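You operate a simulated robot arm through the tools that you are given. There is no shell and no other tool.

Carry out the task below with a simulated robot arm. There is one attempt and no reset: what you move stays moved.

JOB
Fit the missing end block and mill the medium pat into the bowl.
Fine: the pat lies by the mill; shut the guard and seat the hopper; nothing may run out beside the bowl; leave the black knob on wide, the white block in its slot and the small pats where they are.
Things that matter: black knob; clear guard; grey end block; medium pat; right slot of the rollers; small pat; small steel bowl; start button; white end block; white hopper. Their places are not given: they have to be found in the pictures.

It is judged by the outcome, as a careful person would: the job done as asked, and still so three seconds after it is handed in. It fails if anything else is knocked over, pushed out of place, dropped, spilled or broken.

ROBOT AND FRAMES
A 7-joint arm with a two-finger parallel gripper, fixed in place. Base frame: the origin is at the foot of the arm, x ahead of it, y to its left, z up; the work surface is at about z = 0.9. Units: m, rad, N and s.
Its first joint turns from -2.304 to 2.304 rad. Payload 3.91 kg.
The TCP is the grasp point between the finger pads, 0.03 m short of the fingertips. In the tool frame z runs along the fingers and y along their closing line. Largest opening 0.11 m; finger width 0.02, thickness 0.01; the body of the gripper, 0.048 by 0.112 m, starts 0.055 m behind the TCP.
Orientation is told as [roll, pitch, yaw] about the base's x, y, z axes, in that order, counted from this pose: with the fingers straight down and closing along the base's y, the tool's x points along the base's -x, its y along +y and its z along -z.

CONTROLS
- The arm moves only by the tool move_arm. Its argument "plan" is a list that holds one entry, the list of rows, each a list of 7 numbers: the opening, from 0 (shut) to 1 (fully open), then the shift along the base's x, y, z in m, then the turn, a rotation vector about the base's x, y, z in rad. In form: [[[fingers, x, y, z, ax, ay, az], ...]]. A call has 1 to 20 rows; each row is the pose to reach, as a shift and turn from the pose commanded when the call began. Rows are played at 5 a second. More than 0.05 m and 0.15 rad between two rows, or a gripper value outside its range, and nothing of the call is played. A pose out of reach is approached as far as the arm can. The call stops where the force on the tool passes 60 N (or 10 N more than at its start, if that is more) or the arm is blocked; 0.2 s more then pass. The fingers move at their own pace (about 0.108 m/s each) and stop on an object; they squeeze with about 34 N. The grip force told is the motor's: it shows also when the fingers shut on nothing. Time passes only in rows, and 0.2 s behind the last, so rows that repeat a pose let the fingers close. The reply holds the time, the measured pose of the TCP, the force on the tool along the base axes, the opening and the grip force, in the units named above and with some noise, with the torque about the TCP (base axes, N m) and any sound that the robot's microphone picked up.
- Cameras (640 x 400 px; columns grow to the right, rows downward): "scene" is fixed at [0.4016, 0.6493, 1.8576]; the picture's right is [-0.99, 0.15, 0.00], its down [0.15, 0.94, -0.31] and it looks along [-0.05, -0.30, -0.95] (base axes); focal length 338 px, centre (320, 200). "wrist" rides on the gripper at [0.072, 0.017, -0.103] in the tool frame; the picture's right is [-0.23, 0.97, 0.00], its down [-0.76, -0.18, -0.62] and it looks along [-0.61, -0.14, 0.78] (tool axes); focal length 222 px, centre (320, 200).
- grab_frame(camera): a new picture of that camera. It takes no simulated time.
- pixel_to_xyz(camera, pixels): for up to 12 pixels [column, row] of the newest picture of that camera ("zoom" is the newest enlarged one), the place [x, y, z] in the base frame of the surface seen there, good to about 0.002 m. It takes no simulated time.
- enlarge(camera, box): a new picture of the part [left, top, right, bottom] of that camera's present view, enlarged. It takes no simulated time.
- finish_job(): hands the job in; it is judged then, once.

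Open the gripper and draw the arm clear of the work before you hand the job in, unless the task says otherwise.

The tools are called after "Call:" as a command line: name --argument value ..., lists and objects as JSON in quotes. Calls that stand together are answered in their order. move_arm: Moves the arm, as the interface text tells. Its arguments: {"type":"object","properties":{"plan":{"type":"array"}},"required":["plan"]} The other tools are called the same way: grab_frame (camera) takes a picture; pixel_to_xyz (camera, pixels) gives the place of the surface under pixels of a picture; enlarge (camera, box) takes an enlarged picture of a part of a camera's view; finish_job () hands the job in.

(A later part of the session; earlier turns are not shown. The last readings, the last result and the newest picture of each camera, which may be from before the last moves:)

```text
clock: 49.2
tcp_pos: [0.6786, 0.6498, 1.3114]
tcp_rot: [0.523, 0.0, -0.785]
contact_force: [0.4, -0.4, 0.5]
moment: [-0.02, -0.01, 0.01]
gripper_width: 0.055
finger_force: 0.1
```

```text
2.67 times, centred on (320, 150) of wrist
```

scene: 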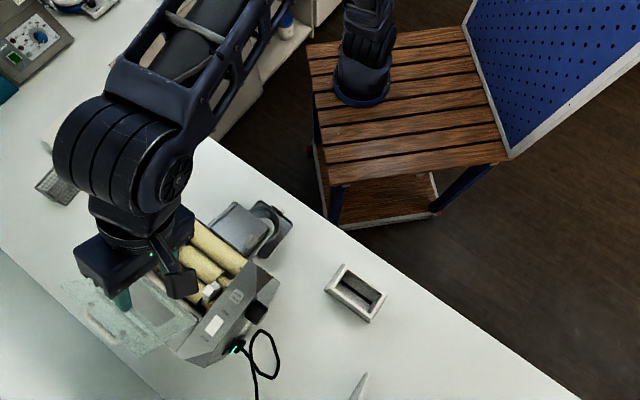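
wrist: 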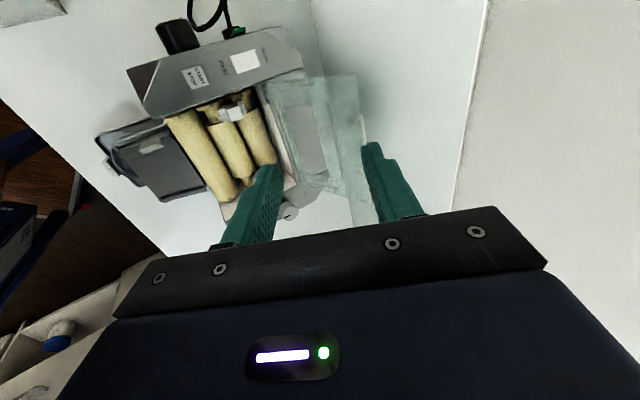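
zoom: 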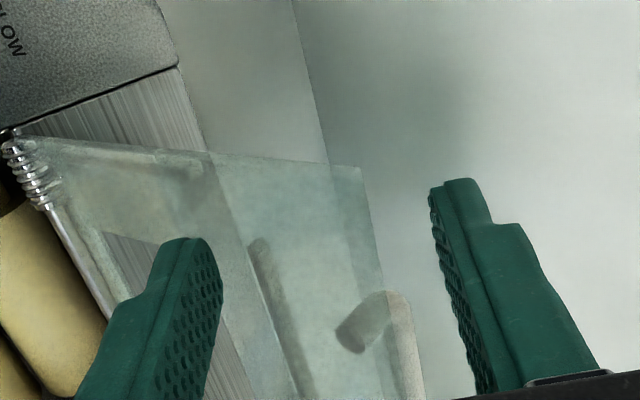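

The fingers straddle the panel edge without contact. I narrow them a little and draw the guard forward from behind toward vertical.

Call:
move_arm --plan '[[[0.364, 0, 0, 0, 0, 0, 0], [0.364, -0.0047, -0.0047, -0.0015, 0, 0, 0], [0.364, -0.0148, -0.0148, 0.0038, 0, 0, 0], [0.364, -0.0235, -0.0235, 0.007, 0, 0, 0], [0.364, -0.0325, -0.0325, 0.0092, 0, 0, 0], [0.364, -0.0325, -0.0325, 0.0092, 0, 0, 0]]]'

Call:
enlarge --camera "wrist" --box '[200, 80, 440, 220]'

Call:
enlarge --camera "scene" --box '[50, 230, 230, 370]'

```text
clock: 50.6
tcp_pos: [0.6456, 0.6158, 1.3201]
tcp_rot: [0.524, 0.001, -0.784]
contact_force: [0.2, -0.1, 0.6]
moment: [0.02, 0.0, 0.0]
gripper_width: 0.0406
finger_force: 1.0
```

```text
2.67 times, centred on (320, 150) of wrist
```

zoom: 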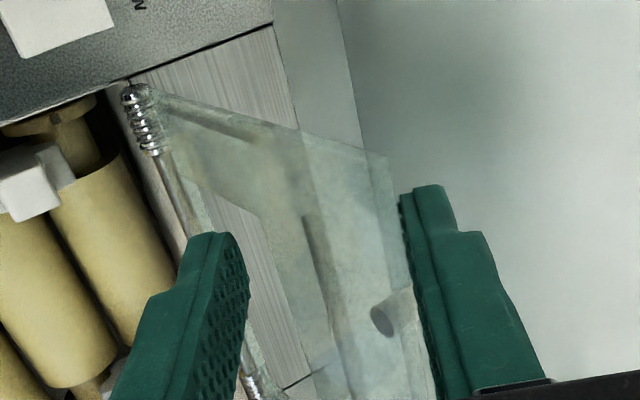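

```text
2.86 times, centred on (140, 300) of scene
```

zoom: 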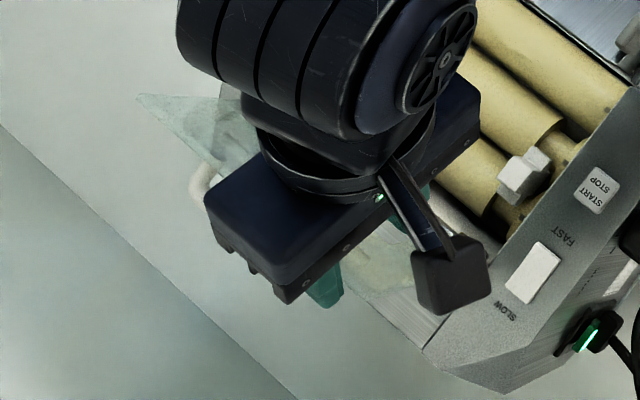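

The guard follows (about 100°). I continue past the vertical so it settles onto the front finger around 60–65°.

Call:
move_arm --plan '[[[0.364, -0.0045, -0.0045, 0.0006, 0, 0, 0], [0.364, -0.009, -0.009, 0.0011, 0, 0, 0], [0.364, -0.0135, -0.0135, 0.0011, 0, 0, 0], [0.364, -0.018, -0.018, 0.001, 0, 0, 0], [0.364, -0.0225, -0.0225, 0.0004, 0, 0, 0], [0.364, -0.0269, -0.0269, -0.0002, 0, 0, 0], [0.364, -0.0315, -0.0315, -0.001, 0, 0, 0], [0.364, -0.036, -0.036, -0.0017, 0, 0, 0], [0.364, -0.041, -0.041, -0.0023, 0, 0, 0], [0.364, -0.0454, -0.0454, -0.0029, 0, 0, 0], [0.364, -0.0454, -0.0454, -0.0029, 0, 0, 0]]]'

Call:
enlarge --camera "wrist" --box '[200, 80, 440, 220]'

Call:
enlarge --camera "scene" --box '[50, 230, 230, 370]'

```text
clock: 53.0
tcp_pos: [0.6007, 0.5711, 1.3186]
tcp_rot: [0.524, 0.0, -0.785]
contact_force: [-0.4, 0.4, -0.4]
moment: [0.02, -0.02, 0.01]
gripper_width: 0.0403
finger_force: 0.2
```

```text
2.67 times, centred on (320, 150) of wrist
```

zoom: 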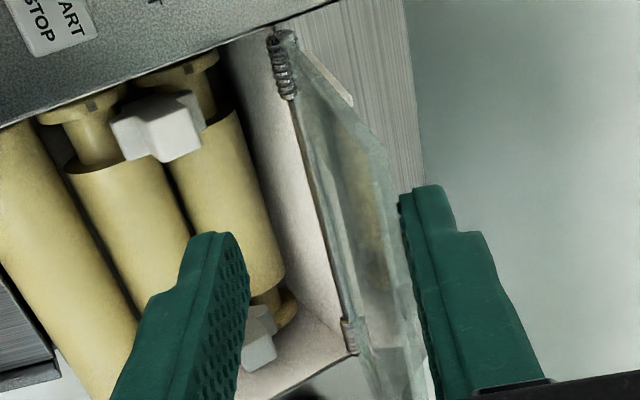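

```text
2.86 times, centred on (140, 300) of scene
```

zoom: 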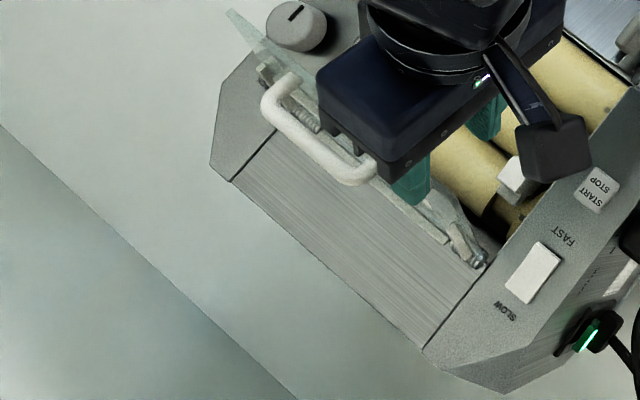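

The guard stays against the rear finger (about 75°), so the hinge has friction. I keep pushing it down with the rear finger, the front finger remaining below as a catch, to about 30°.

Call:
move_arm --plan '[[[0.364, -0.0116, -0.0116, -0.0078, 0, 0, 0], [0.364, -0.023, -0.023, -0.0164, 0, 0, 0], [0.364, -0.0293, -0.0293, -0.0228, 0, 0, 0], [0.364, -0.0356, -0.0356, -0.0299, 0, 0, 0], [0.364, -0.0409, -0.0409, -0.0378, 0, 0, 0]]]'

Call:
enlarge --camera "wrist" --box '[200, 80, 440, 220]'

Call:
enlarge --camera "scene" --box '[80, 210, 260, 350]'

```text
clock: 54.2
tcp_pos: [0.5606, 0.5303, 1.2809]
tcp_rot: [0.523, 0.001, -0.785]
contact_force: [0.6, -0.3, -0.2]
moment: [0.02, 0.03, -0.02]
gripper_width: 0.0401
finger_force: 0.0
```

```text
2.67 times, centred on (320, 150) of wrist
```

zoom: 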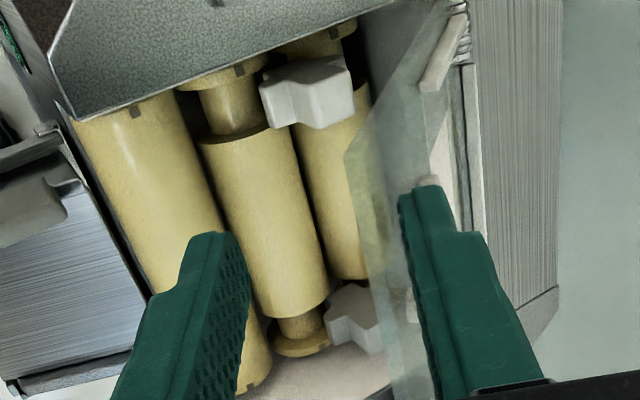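

```text
2.86 times, centred on (170, 280) of scene
```

zoom: 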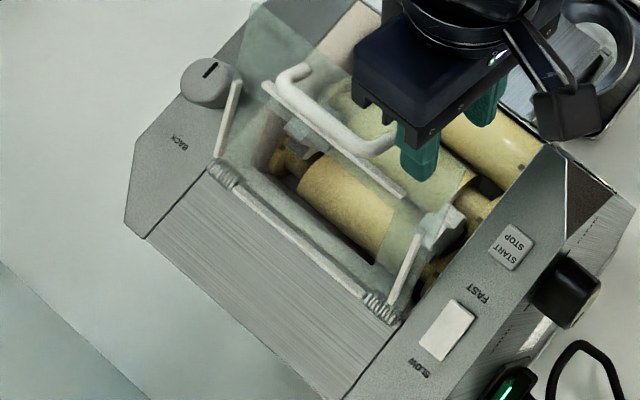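

The guard is at ~50° and obeys. I continue to about 20°.

Call:
move_arm --plan '[[[0.364, -0.0054, -0.0054, -0.0085, 0, 0, 0], [0.364, -0.0099, -0.0099, -0.018, 0, 0, 0], [0.364, -0.014, -0.014, -0.0273, 0, 0, 0], [0.364, -0.017, -0.017, -0.0376, 0, 0, 0], [0.364, -0.02, -0.02, -0.0479, 0, 0, 0], [0.364, -0.02, -0.02, -0.0479, 0, 0, 0]]]'

Call:
enlarge --camera "wrist" --box '[200, 80, 440, 220]'

Call:
enlarge --camera "scene" --box '[80, 210, 260, 350]'

```text
clock: 55.6
tcp_pos: [0.5391, 0.5108, 1.2334]
tcp_rot: [0.523, -0.001, -0.785]
contact_force: [0.1, 0.8, -0.1]
moment: [0.02, 0.01, -0.02]
gripper_width: 0.0399
finger_force: 0.1
```

```text
2.67 times, centred on (320, 150) of wrist
```

zoom: 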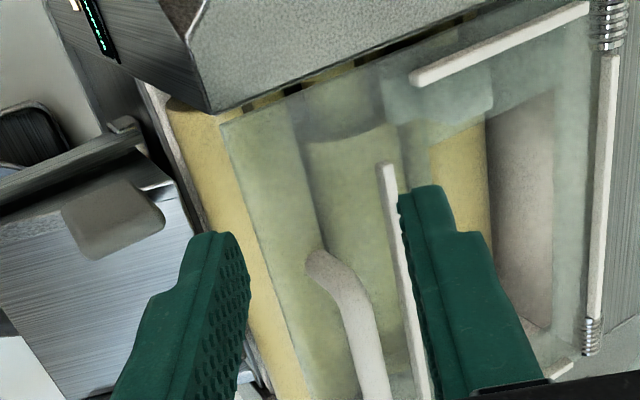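

```text
2.86 times, centred on (170, 280) of scene
```

zoom: 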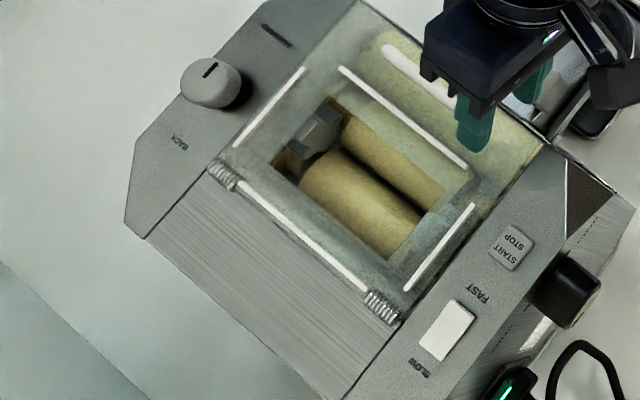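

The guard seems to have come down flat. I withdraw along the tool axis and measure it.

Call:
move_arm --plan '[[[0.364, -0.009, -0.009, 0.022, 0, 0, 0], [0.364, -0.018, -0.018, 0.05, 0, 0, 0], [0.364, -0.035, -0.035, 0.09, 0, 0, 0], [0.364, -0.06, -0.06, 0.12, 0, 0, 0]]]'

Call:
enlarge --camera "scene" --box '[130, 200, 270, 320]'

Call:
pixel_to_xyz --camera "zoom" --pixels '[[330, 80], [400, 110], [300, 105], [400, 175], [200, 130], [170, 170], [430, 260], [385, 320], [230, 240], [150, 60], [460, 175], [310, 150]]'

```text
clock: 56.6
tcp_pos: [0.4819, 0.4483, 1.3524]
tcp_rot: [0.52, 0.0, -0.787]
contact_force: [0.2, 0.2, -1.1]
moment: [-0.04, 0.06, 0.02]
gripper_width: 0.0399
finger_force: 0.1
```

```text
3.33 times, centred on (200, 260) of scene
```

zoom: 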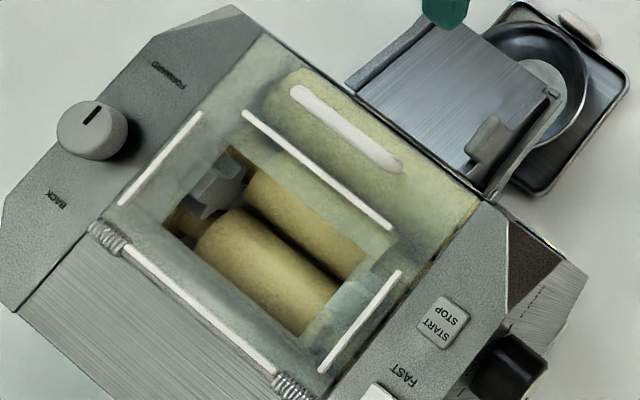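

```text
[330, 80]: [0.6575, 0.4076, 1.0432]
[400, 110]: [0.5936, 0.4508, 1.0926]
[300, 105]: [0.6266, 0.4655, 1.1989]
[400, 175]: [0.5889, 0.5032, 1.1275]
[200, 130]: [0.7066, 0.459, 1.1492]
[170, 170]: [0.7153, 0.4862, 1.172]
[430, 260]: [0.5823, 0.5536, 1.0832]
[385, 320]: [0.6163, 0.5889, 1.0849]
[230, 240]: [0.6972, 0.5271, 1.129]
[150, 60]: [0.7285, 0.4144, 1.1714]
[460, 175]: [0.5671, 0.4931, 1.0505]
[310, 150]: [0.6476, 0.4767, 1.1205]
```

The handle is back at z≈1.199: the guard is shut with the grey block beneath. Now I measure the hopper.

Call:
enlarge --camera "scene" --box '[315, 255, 395, 330]'

Call:
pixel_to_xyz --camera "zoom" --pixels '[[222, 42], [495, 212], [400, 370], [130, 210], [235, 70], [465, 215], [385, 325], [160, 190], [300, 200], [395, 260], [240, 130], [440, 360]]'

Call:
pixel_to_xyz --camera "zoom" --pixels '[[190, 210], [210, 120], [300, 300], [280, 110], [350, 200], [250, 210], [440, 250], [350, 140], [110, 130], [480, 320], [330, 270], [260, 260]]'

```text
5.33 times, centred on (355, 292) of scene
```

zoom: 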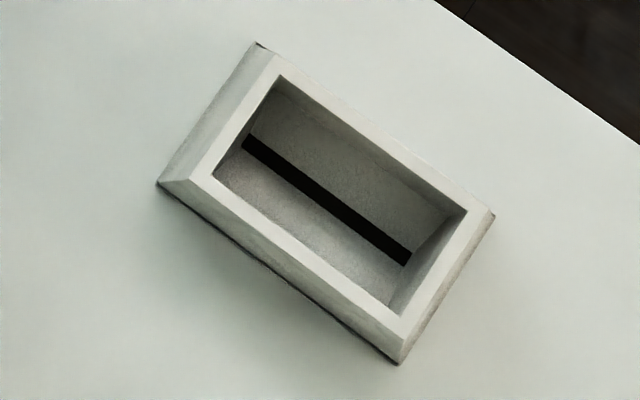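

```text
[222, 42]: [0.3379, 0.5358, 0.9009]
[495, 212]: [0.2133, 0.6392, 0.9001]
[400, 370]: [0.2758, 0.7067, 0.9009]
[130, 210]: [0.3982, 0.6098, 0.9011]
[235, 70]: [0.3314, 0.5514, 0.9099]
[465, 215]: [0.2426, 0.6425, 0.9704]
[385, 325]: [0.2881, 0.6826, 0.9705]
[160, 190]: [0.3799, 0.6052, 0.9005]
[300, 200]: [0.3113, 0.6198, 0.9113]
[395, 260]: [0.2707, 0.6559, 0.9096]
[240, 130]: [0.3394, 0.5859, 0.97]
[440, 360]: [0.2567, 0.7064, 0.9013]
```

```text
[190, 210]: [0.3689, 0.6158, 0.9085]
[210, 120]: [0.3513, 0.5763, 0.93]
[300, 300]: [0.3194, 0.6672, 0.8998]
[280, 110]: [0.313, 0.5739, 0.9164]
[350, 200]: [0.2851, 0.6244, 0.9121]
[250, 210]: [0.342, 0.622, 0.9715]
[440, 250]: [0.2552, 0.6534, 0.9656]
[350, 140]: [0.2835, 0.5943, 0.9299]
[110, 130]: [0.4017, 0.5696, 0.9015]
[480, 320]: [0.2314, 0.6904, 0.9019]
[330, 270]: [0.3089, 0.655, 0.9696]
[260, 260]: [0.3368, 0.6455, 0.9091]
```

The hopper's rim is at z≈0.970 (0.07 tall), its long axis at ~132°, centre ≈(0.30,0.62). I untilt the tool and move to view it closely.

Call:
move_arm --plan '[[[0.8, -0.02, 0.02, 0.02, -0.0925, 0.0925, 0], [0.8, -0.04, 0.045, 0.02, -0.185, 0.185, 0], [0.8, -0.065, 0.07, 0.02, -0.2775, 0.2775, 0], [0.8, -0.09, 0.1, 0.02, -0.37, 0.37, 0], [0.8, -0.12, 0.13, 0, -0.37, 0.37, 0], [0.8, -0.15, 0.16, -0.02, -0.37, 0.37, 0], [0.8, -0.18, 0.195, -0.035, -0.37, 0.37, 0], [0.8, -0.21, 0.225, -0.06, -0.37, 0.37, 0], [0.8, -0.235, 0.255, -0.09, -0.37, 0.37, 0], [0.8, -0.251, 0.278, -0.12, -0.37, 0.37, 0], [0.8, -0.251, 0.278, -0.15, -0.37, 0.37, 0], [0.8, -0.251, 0.278, -0.15, -0.37, 0.37, 0]]]'

Call:
grab_frame --camera "wrist"

```text
clock: 59.2
tcp_pos: [0.23, 0.7293, 1.2043]
tcp_rot: [0.0, 0.0, -0.785]
contact_force: [0.1, -0.1, 0.0]
moment: [-0.02, -0.02, 0.01]
gripper_width: 0.088
finger_force: 0.0
```

```text
taken
```

wrist: 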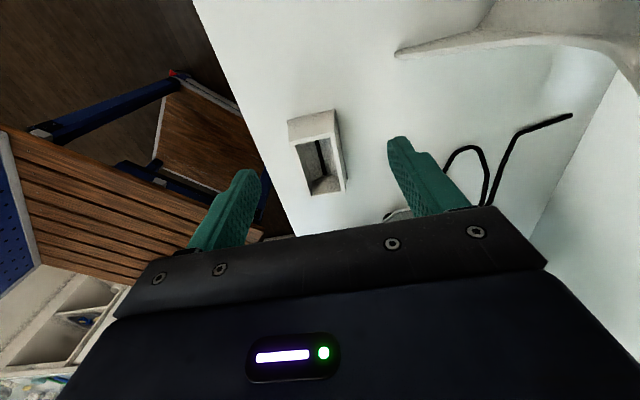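

The hopper shows at (317,152). I enlarge it.

Call:
enlarge --camera "wrist" --box '[275, 100, 365, 205]'

Call:
pixel_to_xyz --camera "wrist" --pixels '[[289, 118], [334, 110], [346, 190], [312, 195], [294, 144], [327, 138], [339, 188], [309, 193], [313, 130], [328, 190], [303, 170], [340, 160]]'

```text
3.81 times, centred on (320, 152) of wrist
```

zoom: 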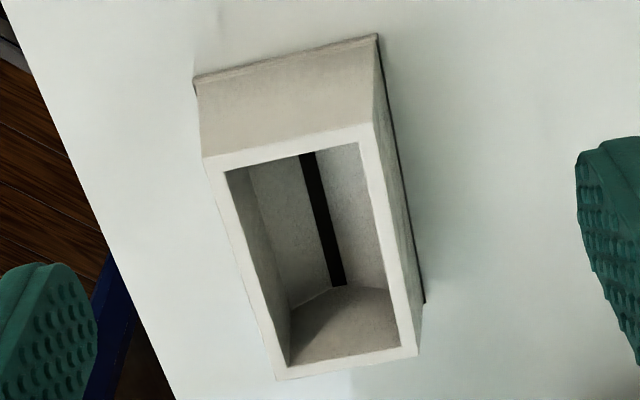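

```text
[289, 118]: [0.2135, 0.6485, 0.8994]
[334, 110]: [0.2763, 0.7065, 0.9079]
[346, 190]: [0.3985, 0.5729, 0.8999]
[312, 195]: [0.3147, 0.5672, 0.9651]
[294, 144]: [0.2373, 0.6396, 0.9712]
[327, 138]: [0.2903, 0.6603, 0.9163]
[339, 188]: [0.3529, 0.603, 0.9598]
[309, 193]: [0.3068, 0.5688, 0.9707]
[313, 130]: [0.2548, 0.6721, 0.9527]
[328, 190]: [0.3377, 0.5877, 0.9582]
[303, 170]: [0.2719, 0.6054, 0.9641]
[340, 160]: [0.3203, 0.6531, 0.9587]
```

I query the rim and base corners in this zoom.

Call:
pixel_to_xyz --camera "zoom" --pixels '[[211, 166], [358, 134], [412, 348], [284, 374], [198, 85], [374, 40], [422, 298], [295, 148], [245, 260], [390, 250], [345, 362], [400, 200]]'

Call:
pixel_to_xyz --camera "zoom" --pixels '[[232, 176], [352, 150], [396, 340], [292, 362], [300, 300], [335, 284], [306, 156], [375, 90], [395, 130], [410, 260], [372, 70], [290, 100]]'

```text
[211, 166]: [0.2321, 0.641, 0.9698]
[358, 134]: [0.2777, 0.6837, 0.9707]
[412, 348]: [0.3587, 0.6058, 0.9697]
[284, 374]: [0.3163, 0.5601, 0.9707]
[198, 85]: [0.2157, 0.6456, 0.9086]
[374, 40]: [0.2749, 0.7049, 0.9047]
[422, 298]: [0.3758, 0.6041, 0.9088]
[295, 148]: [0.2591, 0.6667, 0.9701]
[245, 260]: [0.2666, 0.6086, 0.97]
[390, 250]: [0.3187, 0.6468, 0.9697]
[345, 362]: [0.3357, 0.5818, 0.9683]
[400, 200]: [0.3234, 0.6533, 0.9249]
```

```text
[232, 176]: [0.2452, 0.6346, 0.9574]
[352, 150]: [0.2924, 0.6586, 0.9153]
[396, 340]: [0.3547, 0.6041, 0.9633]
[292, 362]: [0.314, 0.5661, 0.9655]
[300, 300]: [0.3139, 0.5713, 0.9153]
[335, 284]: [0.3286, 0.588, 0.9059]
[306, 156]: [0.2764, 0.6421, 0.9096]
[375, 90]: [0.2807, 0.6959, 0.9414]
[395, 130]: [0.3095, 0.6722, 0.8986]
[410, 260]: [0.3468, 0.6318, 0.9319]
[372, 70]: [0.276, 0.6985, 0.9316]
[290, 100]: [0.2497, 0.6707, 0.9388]
```

The hopper rim is 0.0645×0.115, base 0.084×0.143, aligned at 45° already, centre (0.296,0.6235). I open fully, go over it and lower to grip across its short side.

Call:
move_arm --plan '[[[1, 0.022, -0.035, 0, 0, 0, 0], [1, 0.044, -0.07, -0.01, 0, 0, 0], [1, 0.066, -0.1058, -0.03, 0, 0, 0], [1, 0.066, -0.1058, -0.08, 0, 0, 0], [1, 0.066, -0.1058, -0.12, 0, 0, 0], [1, 0.066, -0.1058, -0.15, 0, 0, 0], [1, 0.066, -0.1058, -0.15, 0, 0, 0]]]'

Call:
grab_frame --camera "wrist"

Call:
enlarge --camera "scene" --box '[290, 220, 430, 340]'

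```text
clock: 60.8
tcp_pos: [0.2922, 0.6224, 1.0522]
tcp_rot: [0.0, 0.0, -0.786]
contact_force: [-0.3, -0.5, -0.5]
moment: [-0.03, -0.02, 0.01]
gripper_width: 0.1102
finger_force: 0.1
```

```text
taken
```

wrist: 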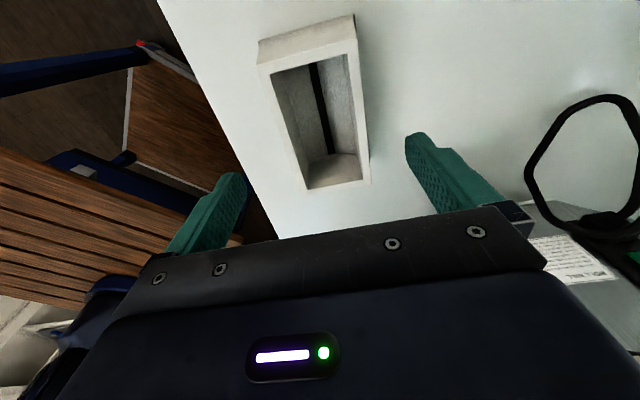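

```text
3.33 times, centred on (360, 280) of scene
```

zoom: 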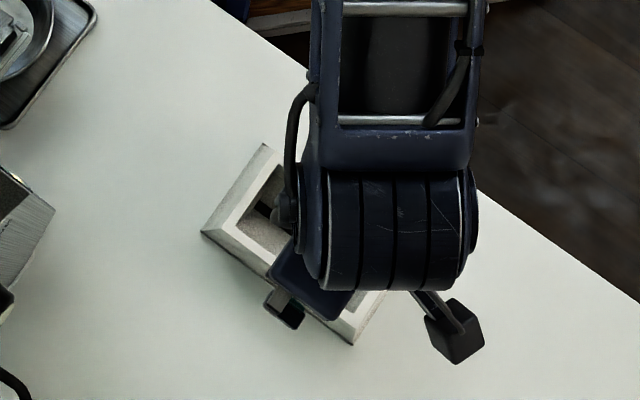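

Fingers are on both sides of the hopper. I adjust slightly, lower to z≈0.978 and close.

Call:
move_arm --plan '[[[1, 0.0035, 0.001, -0.03, 0, 0, 0], [1, 0.0035, 0.001, -0.06, 0, 0, 0], [1, 0.0035, 0.001, -0.074, 0, 0, 0], [1, 0.0035, 0.001, -0.074, 0, 0, 0], [0.75, 0.0035, 0.001, -0.074, 0, 0, 0], [0.5, 0.0035, 0.001, -0.074, 0, 0, 0], [0.4, 0.0035, 0.001, -0.074, 0, 0, 0], [0.4, 0.0035, 0.001, -0.074, 0, 0, 0]]]'

Call:
grab_frame --camera "wrist"

```text
clock: 62.6
tcp_pos: [0.298, 0.6242, 0.9789]
tcp_rot: [0.0, 0.0, -0.785]
contact_force: [-0.1, 0.2, 0.6]
moment: [0.08, 0.04, -0.01]
gripper_width: 0.0772
finger_force: 33.7
```

```text
taken
```

wrist: 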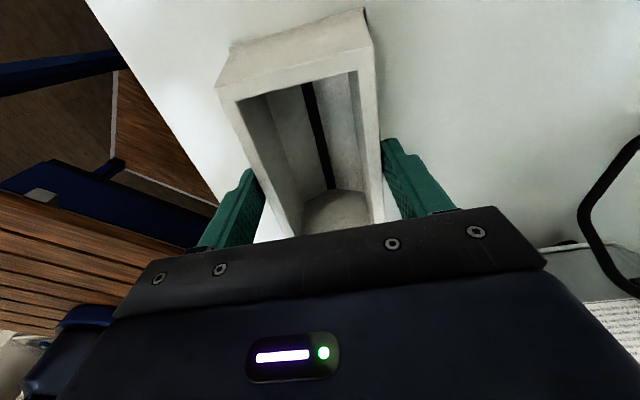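

The hopper is gripped at 77 mm. I lift a little and check for slip.

Call:
move_arm --plan '[[[0.3, 0, 0, 0.01, 0, 0, 0], [0.3, 0, 0, 0.025, 0, 0, 0], [0.3, 0, 0, 0.04, 0, 0, 0], [0.3, 0, 0, 0.04, 0, 0, 0]]]'

Call:
enlarge --camera "scene" --box '[290, 220, 430, 340]'

Call:
grab_frame --camera "wrist"

```text
clock: 63.6
tcp_pos: [0.2985, 0.6238, 1.0169]
tcp_rot: [-0.001, 0.0, -0.784]
contact_force: [0.1, -0.8, -1.6]
moment: [-0.03, -0.01, 0.02]
gripper_width: 0.0773
finger_force: 34.3
```

```text
3.33 times, centred on (360, 280) of scene
```

zoom: 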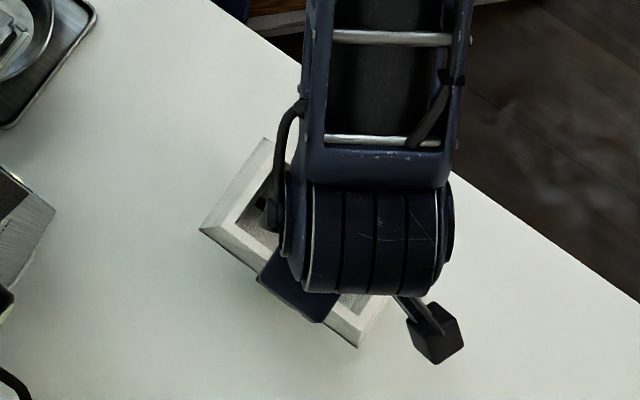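

```text
taken
```

wrist: 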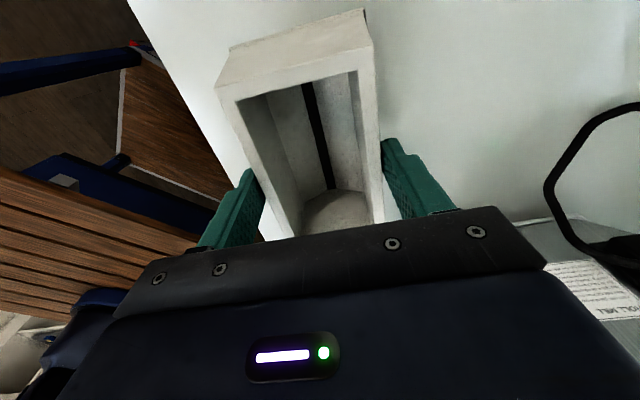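

The hopper came up without slipping. I measure its corners relative to the TCP.

Call:
enlarge --camera "wrist" --box '[205, 0, 395, 120]'

```text
3.33 times, centred on (300, 60) of wrist
```

zoom: 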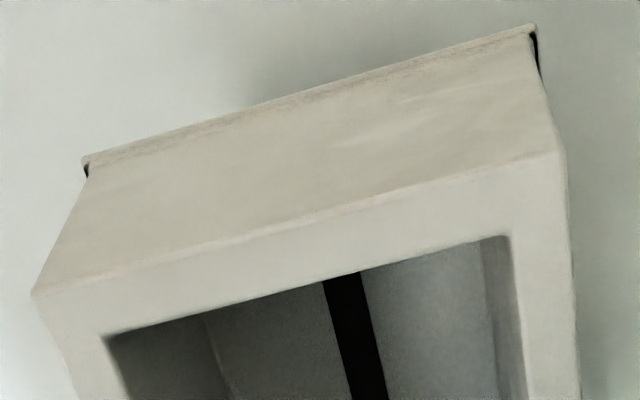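

Call:
pixel_to_xyz --camera "zoom" --pixels '[[45, 296], [552, 162], [95, 160], [528, 38], [300, 235], [320, 105], [300, 270], [560, 300], [80, 370], [345, 300], [535, 80], [90, 172]]'

```text
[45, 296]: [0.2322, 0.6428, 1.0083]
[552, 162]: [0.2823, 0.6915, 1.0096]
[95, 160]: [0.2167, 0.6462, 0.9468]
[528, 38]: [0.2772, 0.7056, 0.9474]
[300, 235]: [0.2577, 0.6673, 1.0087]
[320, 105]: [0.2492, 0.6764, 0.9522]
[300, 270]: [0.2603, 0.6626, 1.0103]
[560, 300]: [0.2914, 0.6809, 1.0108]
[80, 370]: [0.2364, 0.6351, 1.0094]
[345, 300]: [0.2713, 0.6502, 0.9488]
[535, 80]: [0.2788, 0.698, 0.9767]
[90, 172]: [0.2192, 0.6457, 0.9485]
```

Hopper centre is TCP +0.001 in s and +0.002 in t, orientation 44.4°. Before carrying it I measure the rails on the guard precisely.

Call:
enlarge --camera "scene" --box '[150, 215, 240, 310]'

```text
4.21 times, centred on (195, 262) of scene
```

zoom: 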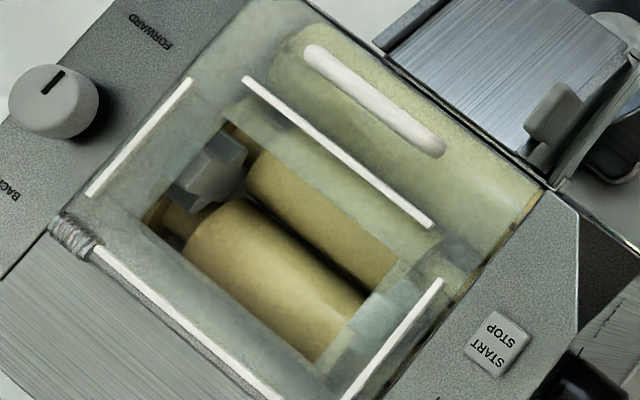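

Call:
pixel_to_xyz --camera "zoom" --pixels '[[189, 81], [92, 193], [247, 80], [340, 153], [430, 224], [440, 283], [395, 340], [348, 396], [100, 252], [200, 335], [312, 52], [438, 150]]'

Call:
pixel_to_xyz --camera "zoom" --pixels '[[145, 135], [390, 343], [418, 310], [65, 235], [80, 245], [270, 385], [225, 120], [470, 250], [360, 390], [150, 300], [247, 83], [428, 221]]'

```text
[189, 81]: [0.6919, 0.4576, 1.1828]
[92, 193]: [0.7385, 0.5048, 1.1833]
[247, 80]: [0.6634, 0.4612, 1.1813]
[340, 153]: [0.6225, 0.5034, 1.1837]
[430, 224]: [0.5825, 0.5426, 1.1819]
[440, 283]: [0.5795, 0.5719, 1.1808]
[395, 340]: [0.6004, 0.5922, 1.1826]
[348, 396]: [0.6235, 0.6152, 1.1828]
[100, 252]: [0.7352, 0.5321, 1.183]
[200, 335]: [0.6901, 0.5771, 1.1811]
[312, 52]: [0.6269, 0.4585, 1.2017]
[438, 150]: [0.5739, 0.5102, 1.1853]
```

```text
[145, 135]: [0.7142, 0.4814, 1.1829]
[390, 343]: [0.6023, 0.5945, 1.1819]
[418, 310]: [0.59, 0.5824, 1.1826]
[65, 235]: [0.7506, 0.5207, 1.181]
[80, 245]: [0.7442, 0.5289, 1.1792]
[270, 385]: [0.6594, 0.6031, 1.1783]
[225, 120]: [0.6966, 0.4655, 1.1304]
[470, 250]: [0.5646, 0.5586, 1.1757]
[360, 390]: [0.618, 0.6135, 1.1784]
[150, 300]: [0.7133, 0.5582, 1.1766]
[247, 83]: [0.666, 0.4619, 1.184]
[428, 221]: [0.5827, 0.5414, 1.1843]
```

Rails are at t=−0.165 and −0.006 (centre −0.0855), front rail at s=0.796, hinge rod s=0.896, so the hopper's seat centre is about s=0.845, t=−0.0855. I lift and carry the hopper there.

Call:
move_arm --plan '[[[0.3, 0, 0, 0.045, 0, 0, 0], [0.3, 0, 0, 0.09, 0, 0, 0], [0.3, 0, 0, 0.135, 0, 0, 0], [0.3, 0, 0, 0.18, 0, 0, 0], [0.3, 0, 0, 0.225, 0, 0, 0], [0.3, 0, 0, 0.27, 0, 0, 0], [0.3, 0, 0, 0.315, 0, 0, 0], [0.3, 0.03, -0.007, 0.34, 0, 0, 0], [0.3, 0.07, -0.017, 0.343, 0, 0, 0], [0.3, 0.11, -0.027, 0.343, 0, 0, 0.004], [0.3, 0.15, -0.037, 0.343, 0, 0, 0.008], [0.3, 0.19, -0.047, 0.343, 0, 0, 0.008], [0.3, 0.23, -0.057, 0.343, 0, 0, 0.008], [0.3, 0.27, -0.066, 0.343, 0, 0, 0.008], [0.3, 0.31, -0.076, 0.343, 0, 0, 0.008], [0.3, 0.34, -0.083, 0.343, 0, 0, 0.008], [0.3, 0.3603, -0.0887, 0.343, 0, 0, 0.008], [0.3, 0.3603, -0.0887, 0.343, 0, 0, 0.008]]]'

Call:
grab_frame --camera "wrist"

Call:
enlarge --camera "scene" --box '[100, 190, 280, 340]'

```text
clock: 67.4
tcp_pos: [0.6589, 0.5332, 1.362]
tcp_rot: [0.001, 0.001, -0.776]
contact_force: [0.4, 0.3, -1.4]
moment: [0.01, -0.02, 0.02]
gripper_width: 0.0771
finger_force: 34.1
```

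```text
taken
```

wrist: 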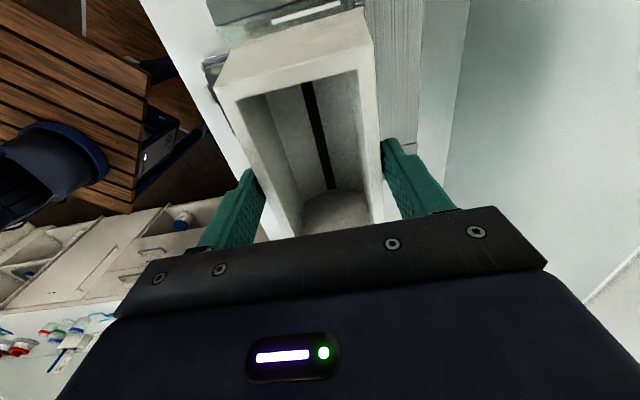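

```text
2.67 times, centred on (190, 265) of scene
```

zoom: 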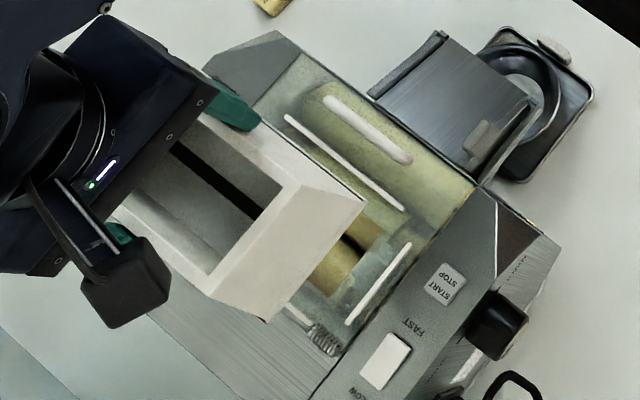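

The hopper is over the guard. I measure its base corners before lowering.

Call:
pixel_to_xyz --camera "zoom" --pixels '[[362, 203], [264, 315], [312, 262], [330, 180], [205, 290], [290, 200], [240, 250]]'

Call:
enlarge --camera "wrist" --box '[205, 0, 395, 120]'

Call:
pixel_to_xyz --camera "zoom" --pixels '[[45, 296], [552, 162], [95, 162], [528, 38], [320, 105], [300, 235]]'

```text
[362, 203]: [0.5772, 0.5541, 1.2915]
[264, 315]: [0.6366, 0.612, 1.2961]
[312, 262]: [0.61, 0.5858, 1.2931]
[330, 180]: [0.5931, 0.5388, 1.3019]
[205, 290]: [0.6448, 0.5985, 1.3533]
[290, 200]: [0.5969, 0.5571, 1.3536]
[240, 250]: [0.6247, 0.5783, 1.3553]
```

```text
3.33 times, centred on (300, 60) of wrist
```

zoom: 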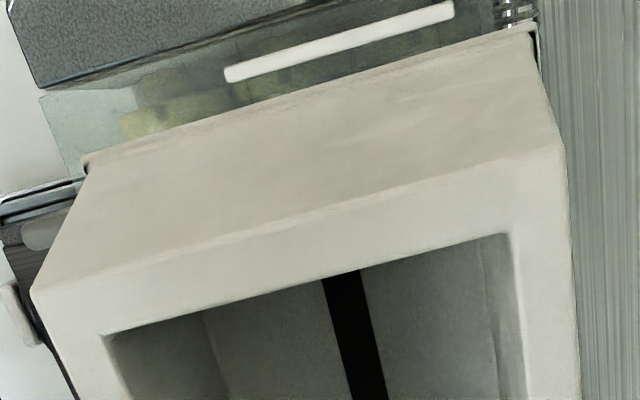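

```text
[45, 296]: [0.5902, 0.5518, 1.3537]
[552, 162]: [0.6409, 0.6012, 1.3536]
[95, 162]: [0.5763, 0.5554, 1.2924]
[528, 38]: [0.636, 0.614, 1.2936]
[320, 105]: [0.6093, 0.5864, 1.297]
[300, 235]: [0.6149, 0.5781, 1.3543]
```

Base centre is s≈0.842, t≈−0.087; I shift by +3 mm in s and +1.5 mm in t and lower to just above the guard.

Call:
move_arm --plan '[[[0.3, 0.0011, 0.0032, -0.02, 0, 0, 0], [0.3, 0.0011, 0.0032, -0.05, 0, 0, 0], [0.3, 0.0011, 0.0032, -0.08, 0, 0, 0], [0.3, 0.0011, 0.0032, -0.095, 0, 0, 0], [0.3, 0.0011, 0.0032, -0.095, 0, 0, 0]]]'

Call:
enlarge --camera "wrist" --box '[205, 0, 395, 120]'

Call:
enlarge --camera "scene" --box '[100, 190, 280, 340]'

Call:
pixel_to_xyz --camera "zoom" --pixels '[[402, 210], [310, 310]]'

```text
clock: 68.6
tcp_pos: [0.6582, 0.5374, 1.2669]
tcp_rot: [-0.001, 0.0, -0.777]
contact_force: [0.4, 0.3, -2.3]
moment: [0.01, -0.02, 0.01]
gripper_width: 0.0774
finger_force: 34.2
```

```text
3.33 times, centred on (300, 60) of wrist
```

zoom: 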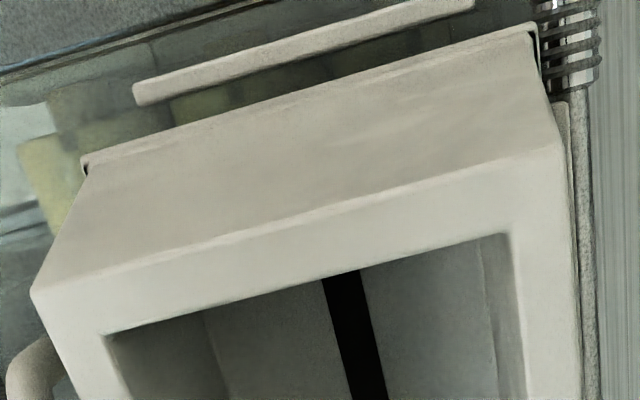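

```text
2.67 times, centred on (190, 265) of scene
```

zoom: 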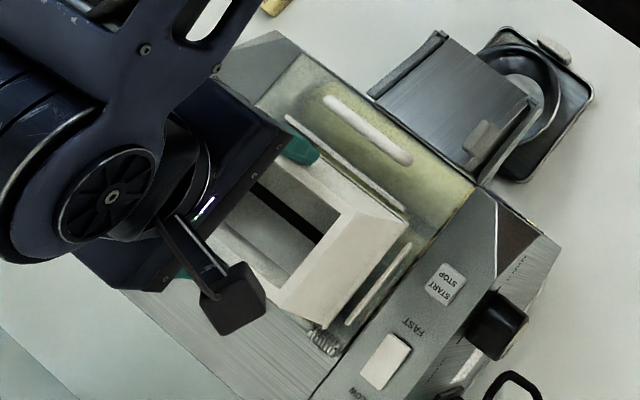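

```text
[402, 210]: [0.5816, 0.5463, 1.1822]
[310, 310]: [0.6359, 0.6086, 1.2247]
```

The rear base corner is near the hinge spring; I measure the coil and corner precisely.

Call:
enlarge --camera "wrist" --box '[345, 0, 395, 40]'

Call:
pixel_to_xyz --camera "wrist" --pixels '[[373, 8], [376, 22], [371, 4], [379, 18], [362, 10], [360, 12], [230, 48], [378, 45], [300, 30], [250, 30], [330, 8]]'

```text
10.00 times, centred on (370, 20) of wrist
```

zoom: 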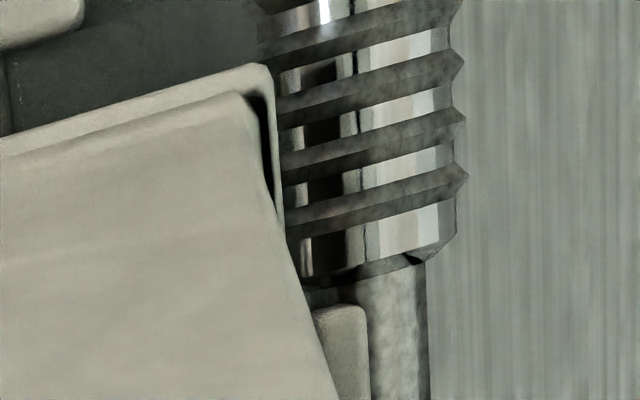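

```text
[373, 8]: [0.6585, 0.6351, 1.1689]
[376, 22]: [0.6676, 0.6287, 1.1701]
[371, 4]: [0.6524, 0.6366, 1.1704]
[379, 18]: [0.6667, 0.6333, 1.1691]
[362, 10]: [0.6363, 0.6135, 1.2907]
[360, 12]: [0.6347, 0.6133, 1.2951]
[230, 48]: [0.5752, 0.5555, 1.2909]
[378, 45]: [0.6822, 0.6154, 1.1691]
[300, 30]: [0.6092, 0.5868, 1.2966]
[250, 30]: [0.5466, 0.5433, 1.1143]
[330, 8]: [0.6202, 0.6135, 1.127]
```

The plain-wrist query used the older picture; I query the new zoom instead.

Call:
pixel_to_xyz --camera "zoom" --pixels '[[264, 72], [250, 76], [310, 240], [300, 190], [290, 140], [400, 200], [400, 320], [340, 350], [40, 20], [320, 120], [275, 200], [380, 60]]'

```text
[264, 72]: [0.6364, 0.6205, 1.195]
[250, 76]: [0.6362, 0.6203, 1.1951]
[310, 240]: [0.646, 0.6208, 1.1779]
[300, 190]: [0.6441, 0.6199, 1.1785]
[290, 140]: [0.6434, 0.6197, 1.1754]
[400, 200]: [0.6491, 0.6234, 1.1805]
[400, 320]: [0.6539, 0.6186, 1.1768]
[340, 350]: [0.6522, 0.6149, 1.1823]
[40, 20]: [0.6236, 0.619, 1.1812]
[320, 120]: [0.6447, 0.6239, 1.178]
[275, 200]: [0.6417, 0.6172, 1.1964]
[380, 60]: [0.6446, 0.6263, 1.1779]
```

Base rear corner s≈0.889, coil front ≈0.892; I shift slightly (y −2.8 mm) and lower gently until contact.

Call:
move_arm --plan '[[[0.3, 0, -0.0028, 0, 0, 0, 0], [0.3, 0, -0.0028, -0.006, 0, 0, 0], [0.3, 0, -0.0028, -0.011, 0, 0, 0], [0.3, 0, -0.0028, -0.014, 0, 0, 0], [0.3, 0, -0.0028, -0.014, 0, 0, 0]]]'

Call:
enlarge --camera "wrist" --box '[205, 0, 395, 120]'

```text
clock: 69.8
tcp_pos: [0.6588, 0.5345, 1.2556]
tcp_rot: [0.005, 0.0, -0.776]
contact_force: [-4.6, 9.7, 35.6]
moment: [0.33, 0.04, 0.01]
gripper_width: 0.0774
finger_force: 34.5
```

```text
3.33 times, centred on (300, 60) of wrist
```

zoom: 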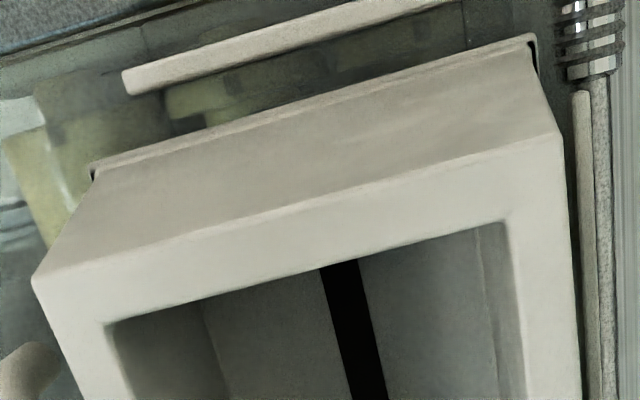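

Contact at 36 N. I measure the rim and base now to see whether it sits on the guard surface or on something else.

Call:
pixel_to_xyz --camera "zoom" --pixels '[[96, 170], [528, 46], [45, 280], [552, 145], [320, 110], [300, 225], [200, 75], [350, 30], [580, 200], [590, 300], [130, 85], [330, 50]]'

Call:
enlarge --camera "scene" --box '[150, 210, 240, 310]'

```text
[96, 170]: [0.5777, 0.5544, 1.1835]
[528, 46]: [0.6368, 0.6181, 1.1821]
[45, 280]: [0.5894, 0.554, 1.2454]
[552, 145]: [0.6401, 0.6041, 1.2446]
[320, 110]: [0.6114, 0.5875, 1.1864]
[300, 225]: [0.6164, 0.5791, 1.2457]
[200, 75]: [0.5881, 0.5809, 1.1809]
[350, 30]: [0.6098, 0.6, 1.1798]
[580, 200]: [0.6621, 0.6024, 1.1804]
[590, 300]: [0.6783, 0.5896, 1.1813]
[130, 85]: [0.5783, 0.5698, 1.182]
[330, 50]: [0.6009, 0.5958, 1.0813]
```

```text
4.00 times, centred on (195, 260) of scene
```

zoom: 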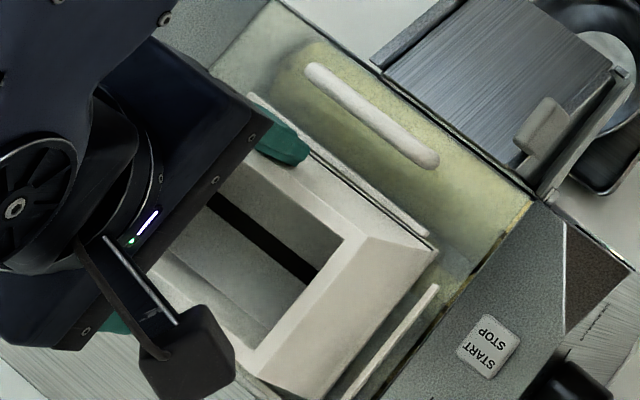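

The hopper's base is within the rails (s 0.8005–0.887, t end −0.015), rim 1.245, so it rests on the guard. I relieve the force and open the fingers gradually.

Call:
move_arm --plan '[[[0.3, 0, 0, 0.002, 0, 0, 0], [0.72, 0, 0, 0.002, 0, 0, 0], [0.78, 0, 0, 0.002, 0, 0, 0], [0.85, 0, 0, 0.002, 0, 0, 0], [0.9, 0, 0, 0.002, 0, 0, 0]]]'

Call:
enlarge --camera "wrist" --box '[205, 0, 395, 120]'

Call:
pixel_to_xyz --camera "zoom" --pixels '[[96, 170], [528, 46], [45, 280], [552, 145], [320, 110], [300, 225]]'

```text
clock: 71.0
tcp_pos: [0.6599, 0.5347, 1.2552]
tcp_rot: [0.0, 0.001, -0.776]
contact_force: [0.2, 0.0, -0.3]
moment: [-0.02, -0.02, -0.01]
gripper_width: 0.0989
finger_force: 0.1
```

```text
3.33 times, centred on (300, 60) of wrist
```

zoom: 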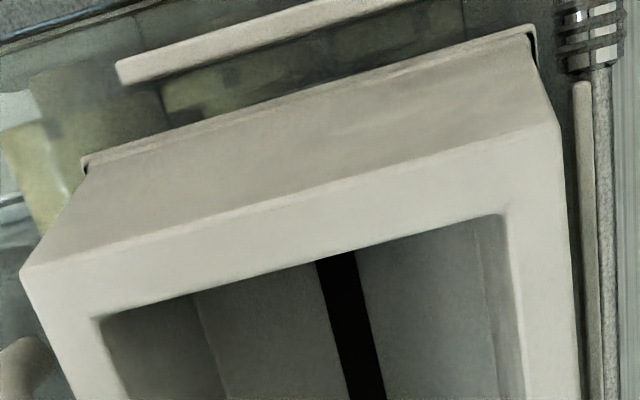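

```text
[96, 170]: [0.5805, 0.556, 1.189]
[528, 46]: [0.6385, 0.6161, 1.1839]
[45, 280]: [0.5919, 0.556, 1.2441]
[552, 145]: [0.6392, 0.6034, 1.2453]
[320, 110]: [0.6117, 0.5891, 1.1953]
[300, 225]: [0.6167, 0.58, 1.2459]
```

Released; the hopper stands on the guard between the rails. I raise straight up and look at it and at the display.

Call:
move_arm --plan '[[[0.9, 0, 0, 0.02, 0, 0, 0], [0.9, 0, 0, 0.06, 0, 0, 0], [0.9, 0, 0, 0.1, 0, 0, 0], [0.9, -0.03, -0.03, 0.12, 0, 0, 0], [0.9, -0.06, -0.06, 0.12, 0, 0, 0.1], [0.9, -0.09, -0.1, 0.12, 0, 0, 0.24], [0.9, -0.12, -0.13, 0.12, 0, 0, 0.38], [0.9, -0.14, -0.16, 0.12, 0, 0, 0.52], [0.9, -0.15, -0.18, 0.12, 0, 0, 0.66], [0.9, -0.15, -0.19, 0.1, 0, 0, 0.8], [0.9, -0.15, -0.19, 0.09, 0, 0, 0.94], [0.9, -0.15, -0.19, 0.08, 0, 0, 1.08], [0.9, -0.15, -0.19, 0.07, 0, 0, 1.22], [0.9, -0.15, -0.19, 0.07, 0, 0, 1.36], [0.9, -0.15, -0.19, 0.07, 0, 0, 1.5], [0.9, -0.15, -0.19, 0.07, 0, 0, 1.64], [0.9, -0.15, -0.19, 0.07, 0, 0, 1.76]]]'

Call:
grab_frame --camera "wrist"

Call:
enlarge --camera "scene" --box '[120, 200, 290, 330]'

```text
clock: 74.6
tcp_pos: [0.5103, 0.3445, 1.3243]
tcp_rot: [0.001, -0.001, 0.985]
contact_force: [-0.4, -0.3, -0.2]
moment: [-0.01, -0.03, -0.01]
gripper_width: 0.099
finger_force: 0.1
```

```text
taken
```

wrist: 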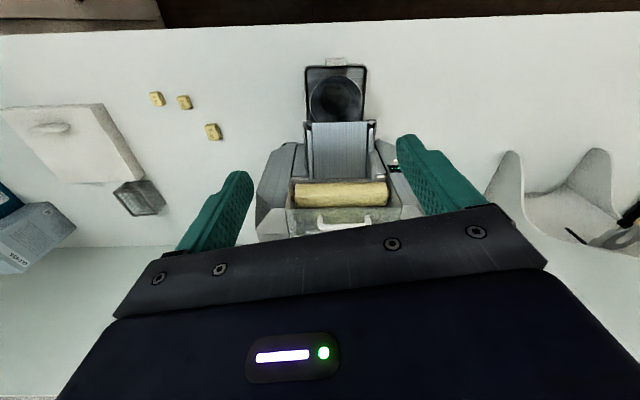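

```text
3.08 times, centred on (205, 265) of scene
```

zoom: 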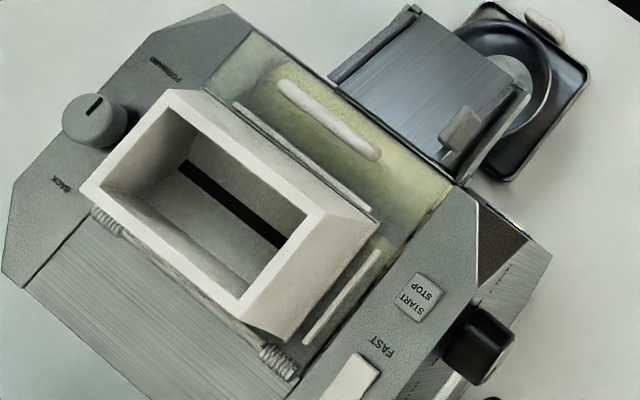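

The hopper is seated. I look at the display near (388,150) in the wrist view.

Call:
enlarge --camera "wrist" --box '[360, 125, 410, 175]'

Call:
enlarge --camera "wrist" --box '[280, 50, 400, 150]'

```text
8.00 times, centred on (385, 150) of wrist
```

zoom: 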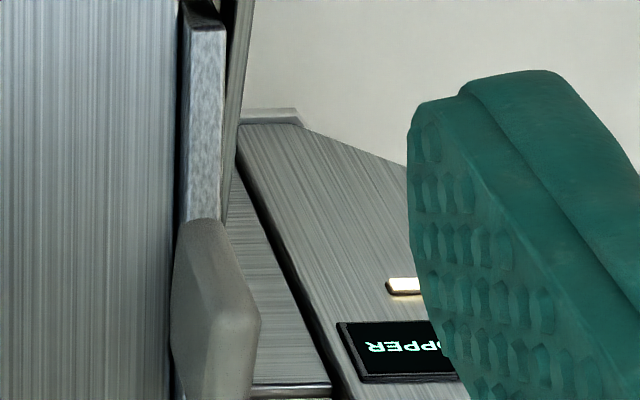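

```text
4.00 times, centred on (340, 100) of wrist
```

zoom: 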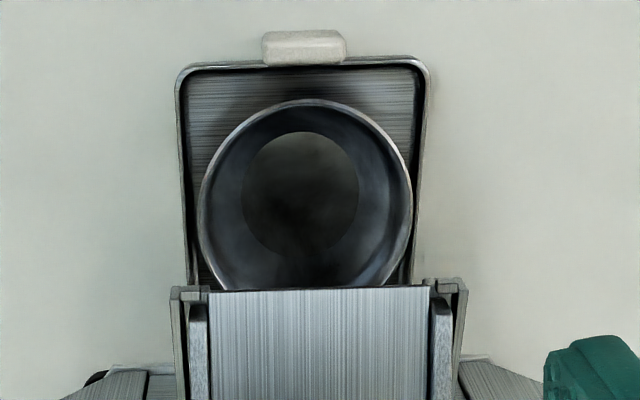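

The display still ends in "…OPPER". I narrow the fingers to see the complete text.

Call:
move_arm --plan '[[[0.5, 0, 0, 0, 0, 0, 0], [0.3, 0, 0, 0, 0, 0, 0]]]'

Call:
enlarge --camera "wrist" --box '[360, 125, 410, 175]'

Call:
enlarge --camera "wrist" --box '[250, 130, 420, 230]'

```text
clock: 75.2
tcp_pos: [0.5102, 0.344, 1.325]
tcp_rot: [0.0, -0.001, 0.984]
contact_force: [0.3, 0.5, -0.3]
moment: [0.01, 0.01, -0.01]
gripper_width: 0.0329
finger_force: 0.1
```

```text
8.00 times, centred on (385, 150) of wrist
```

zoom: 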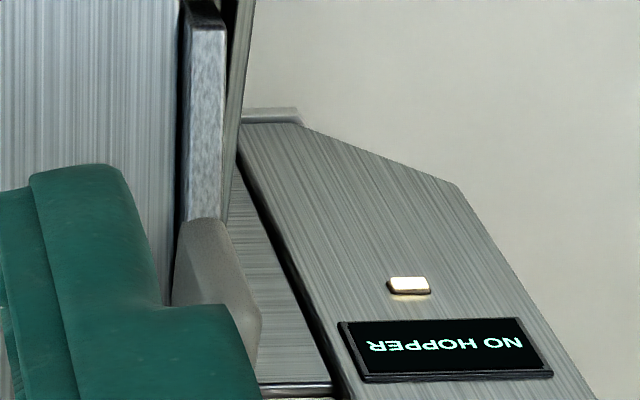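

```text
3.76 times, centred on (335, 180) of wrist
```

zoom: 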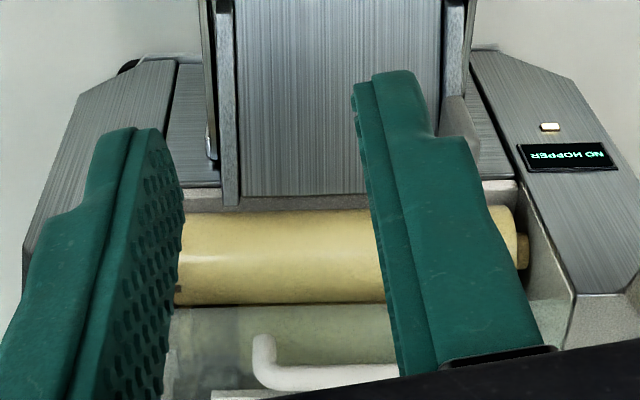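

It still reads "NO HOPPER", so the hopper isn't quite on its seat. I measure its current position precisely against the rails.

Call:
enlarge --camera "scene" --box '[140, 215, 230, 310]'

Call:
pixel_to_xyz --camera "zoom" --pixels '[[160, 80], [360, 240], [265, 350], [72, 192], [432, 240], [330, 383], [75, 205], [130, 85], [310, 300], [250, 160], [270, 330], [150, 270]]'

```text
4.21 times, centred on (185, 262) of scene
```

zoom: 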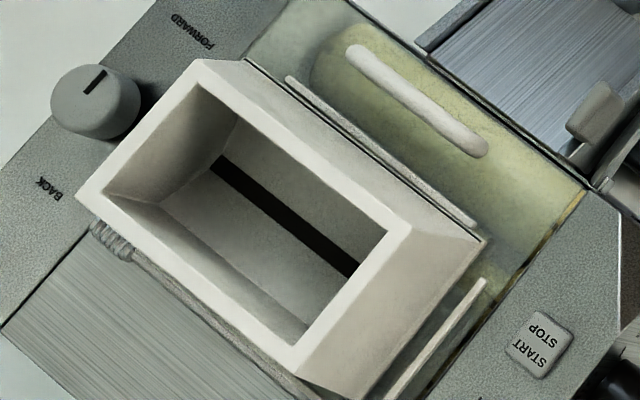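

```text
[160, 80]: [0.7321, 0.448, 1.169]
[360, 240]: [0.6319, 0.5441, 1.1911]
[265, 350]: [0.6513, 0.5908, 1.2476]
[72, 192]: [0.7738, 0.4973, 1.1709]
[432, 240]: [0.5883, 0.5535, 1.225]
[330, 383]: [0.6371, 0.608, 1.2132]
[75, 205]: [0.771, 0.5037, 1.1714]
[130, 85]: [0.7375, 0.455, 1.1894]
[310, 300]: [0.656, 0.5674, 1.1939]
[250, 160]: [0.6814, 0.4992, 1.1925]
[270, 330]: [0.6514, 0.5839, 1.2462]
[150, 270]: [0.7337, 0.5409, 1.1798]
```

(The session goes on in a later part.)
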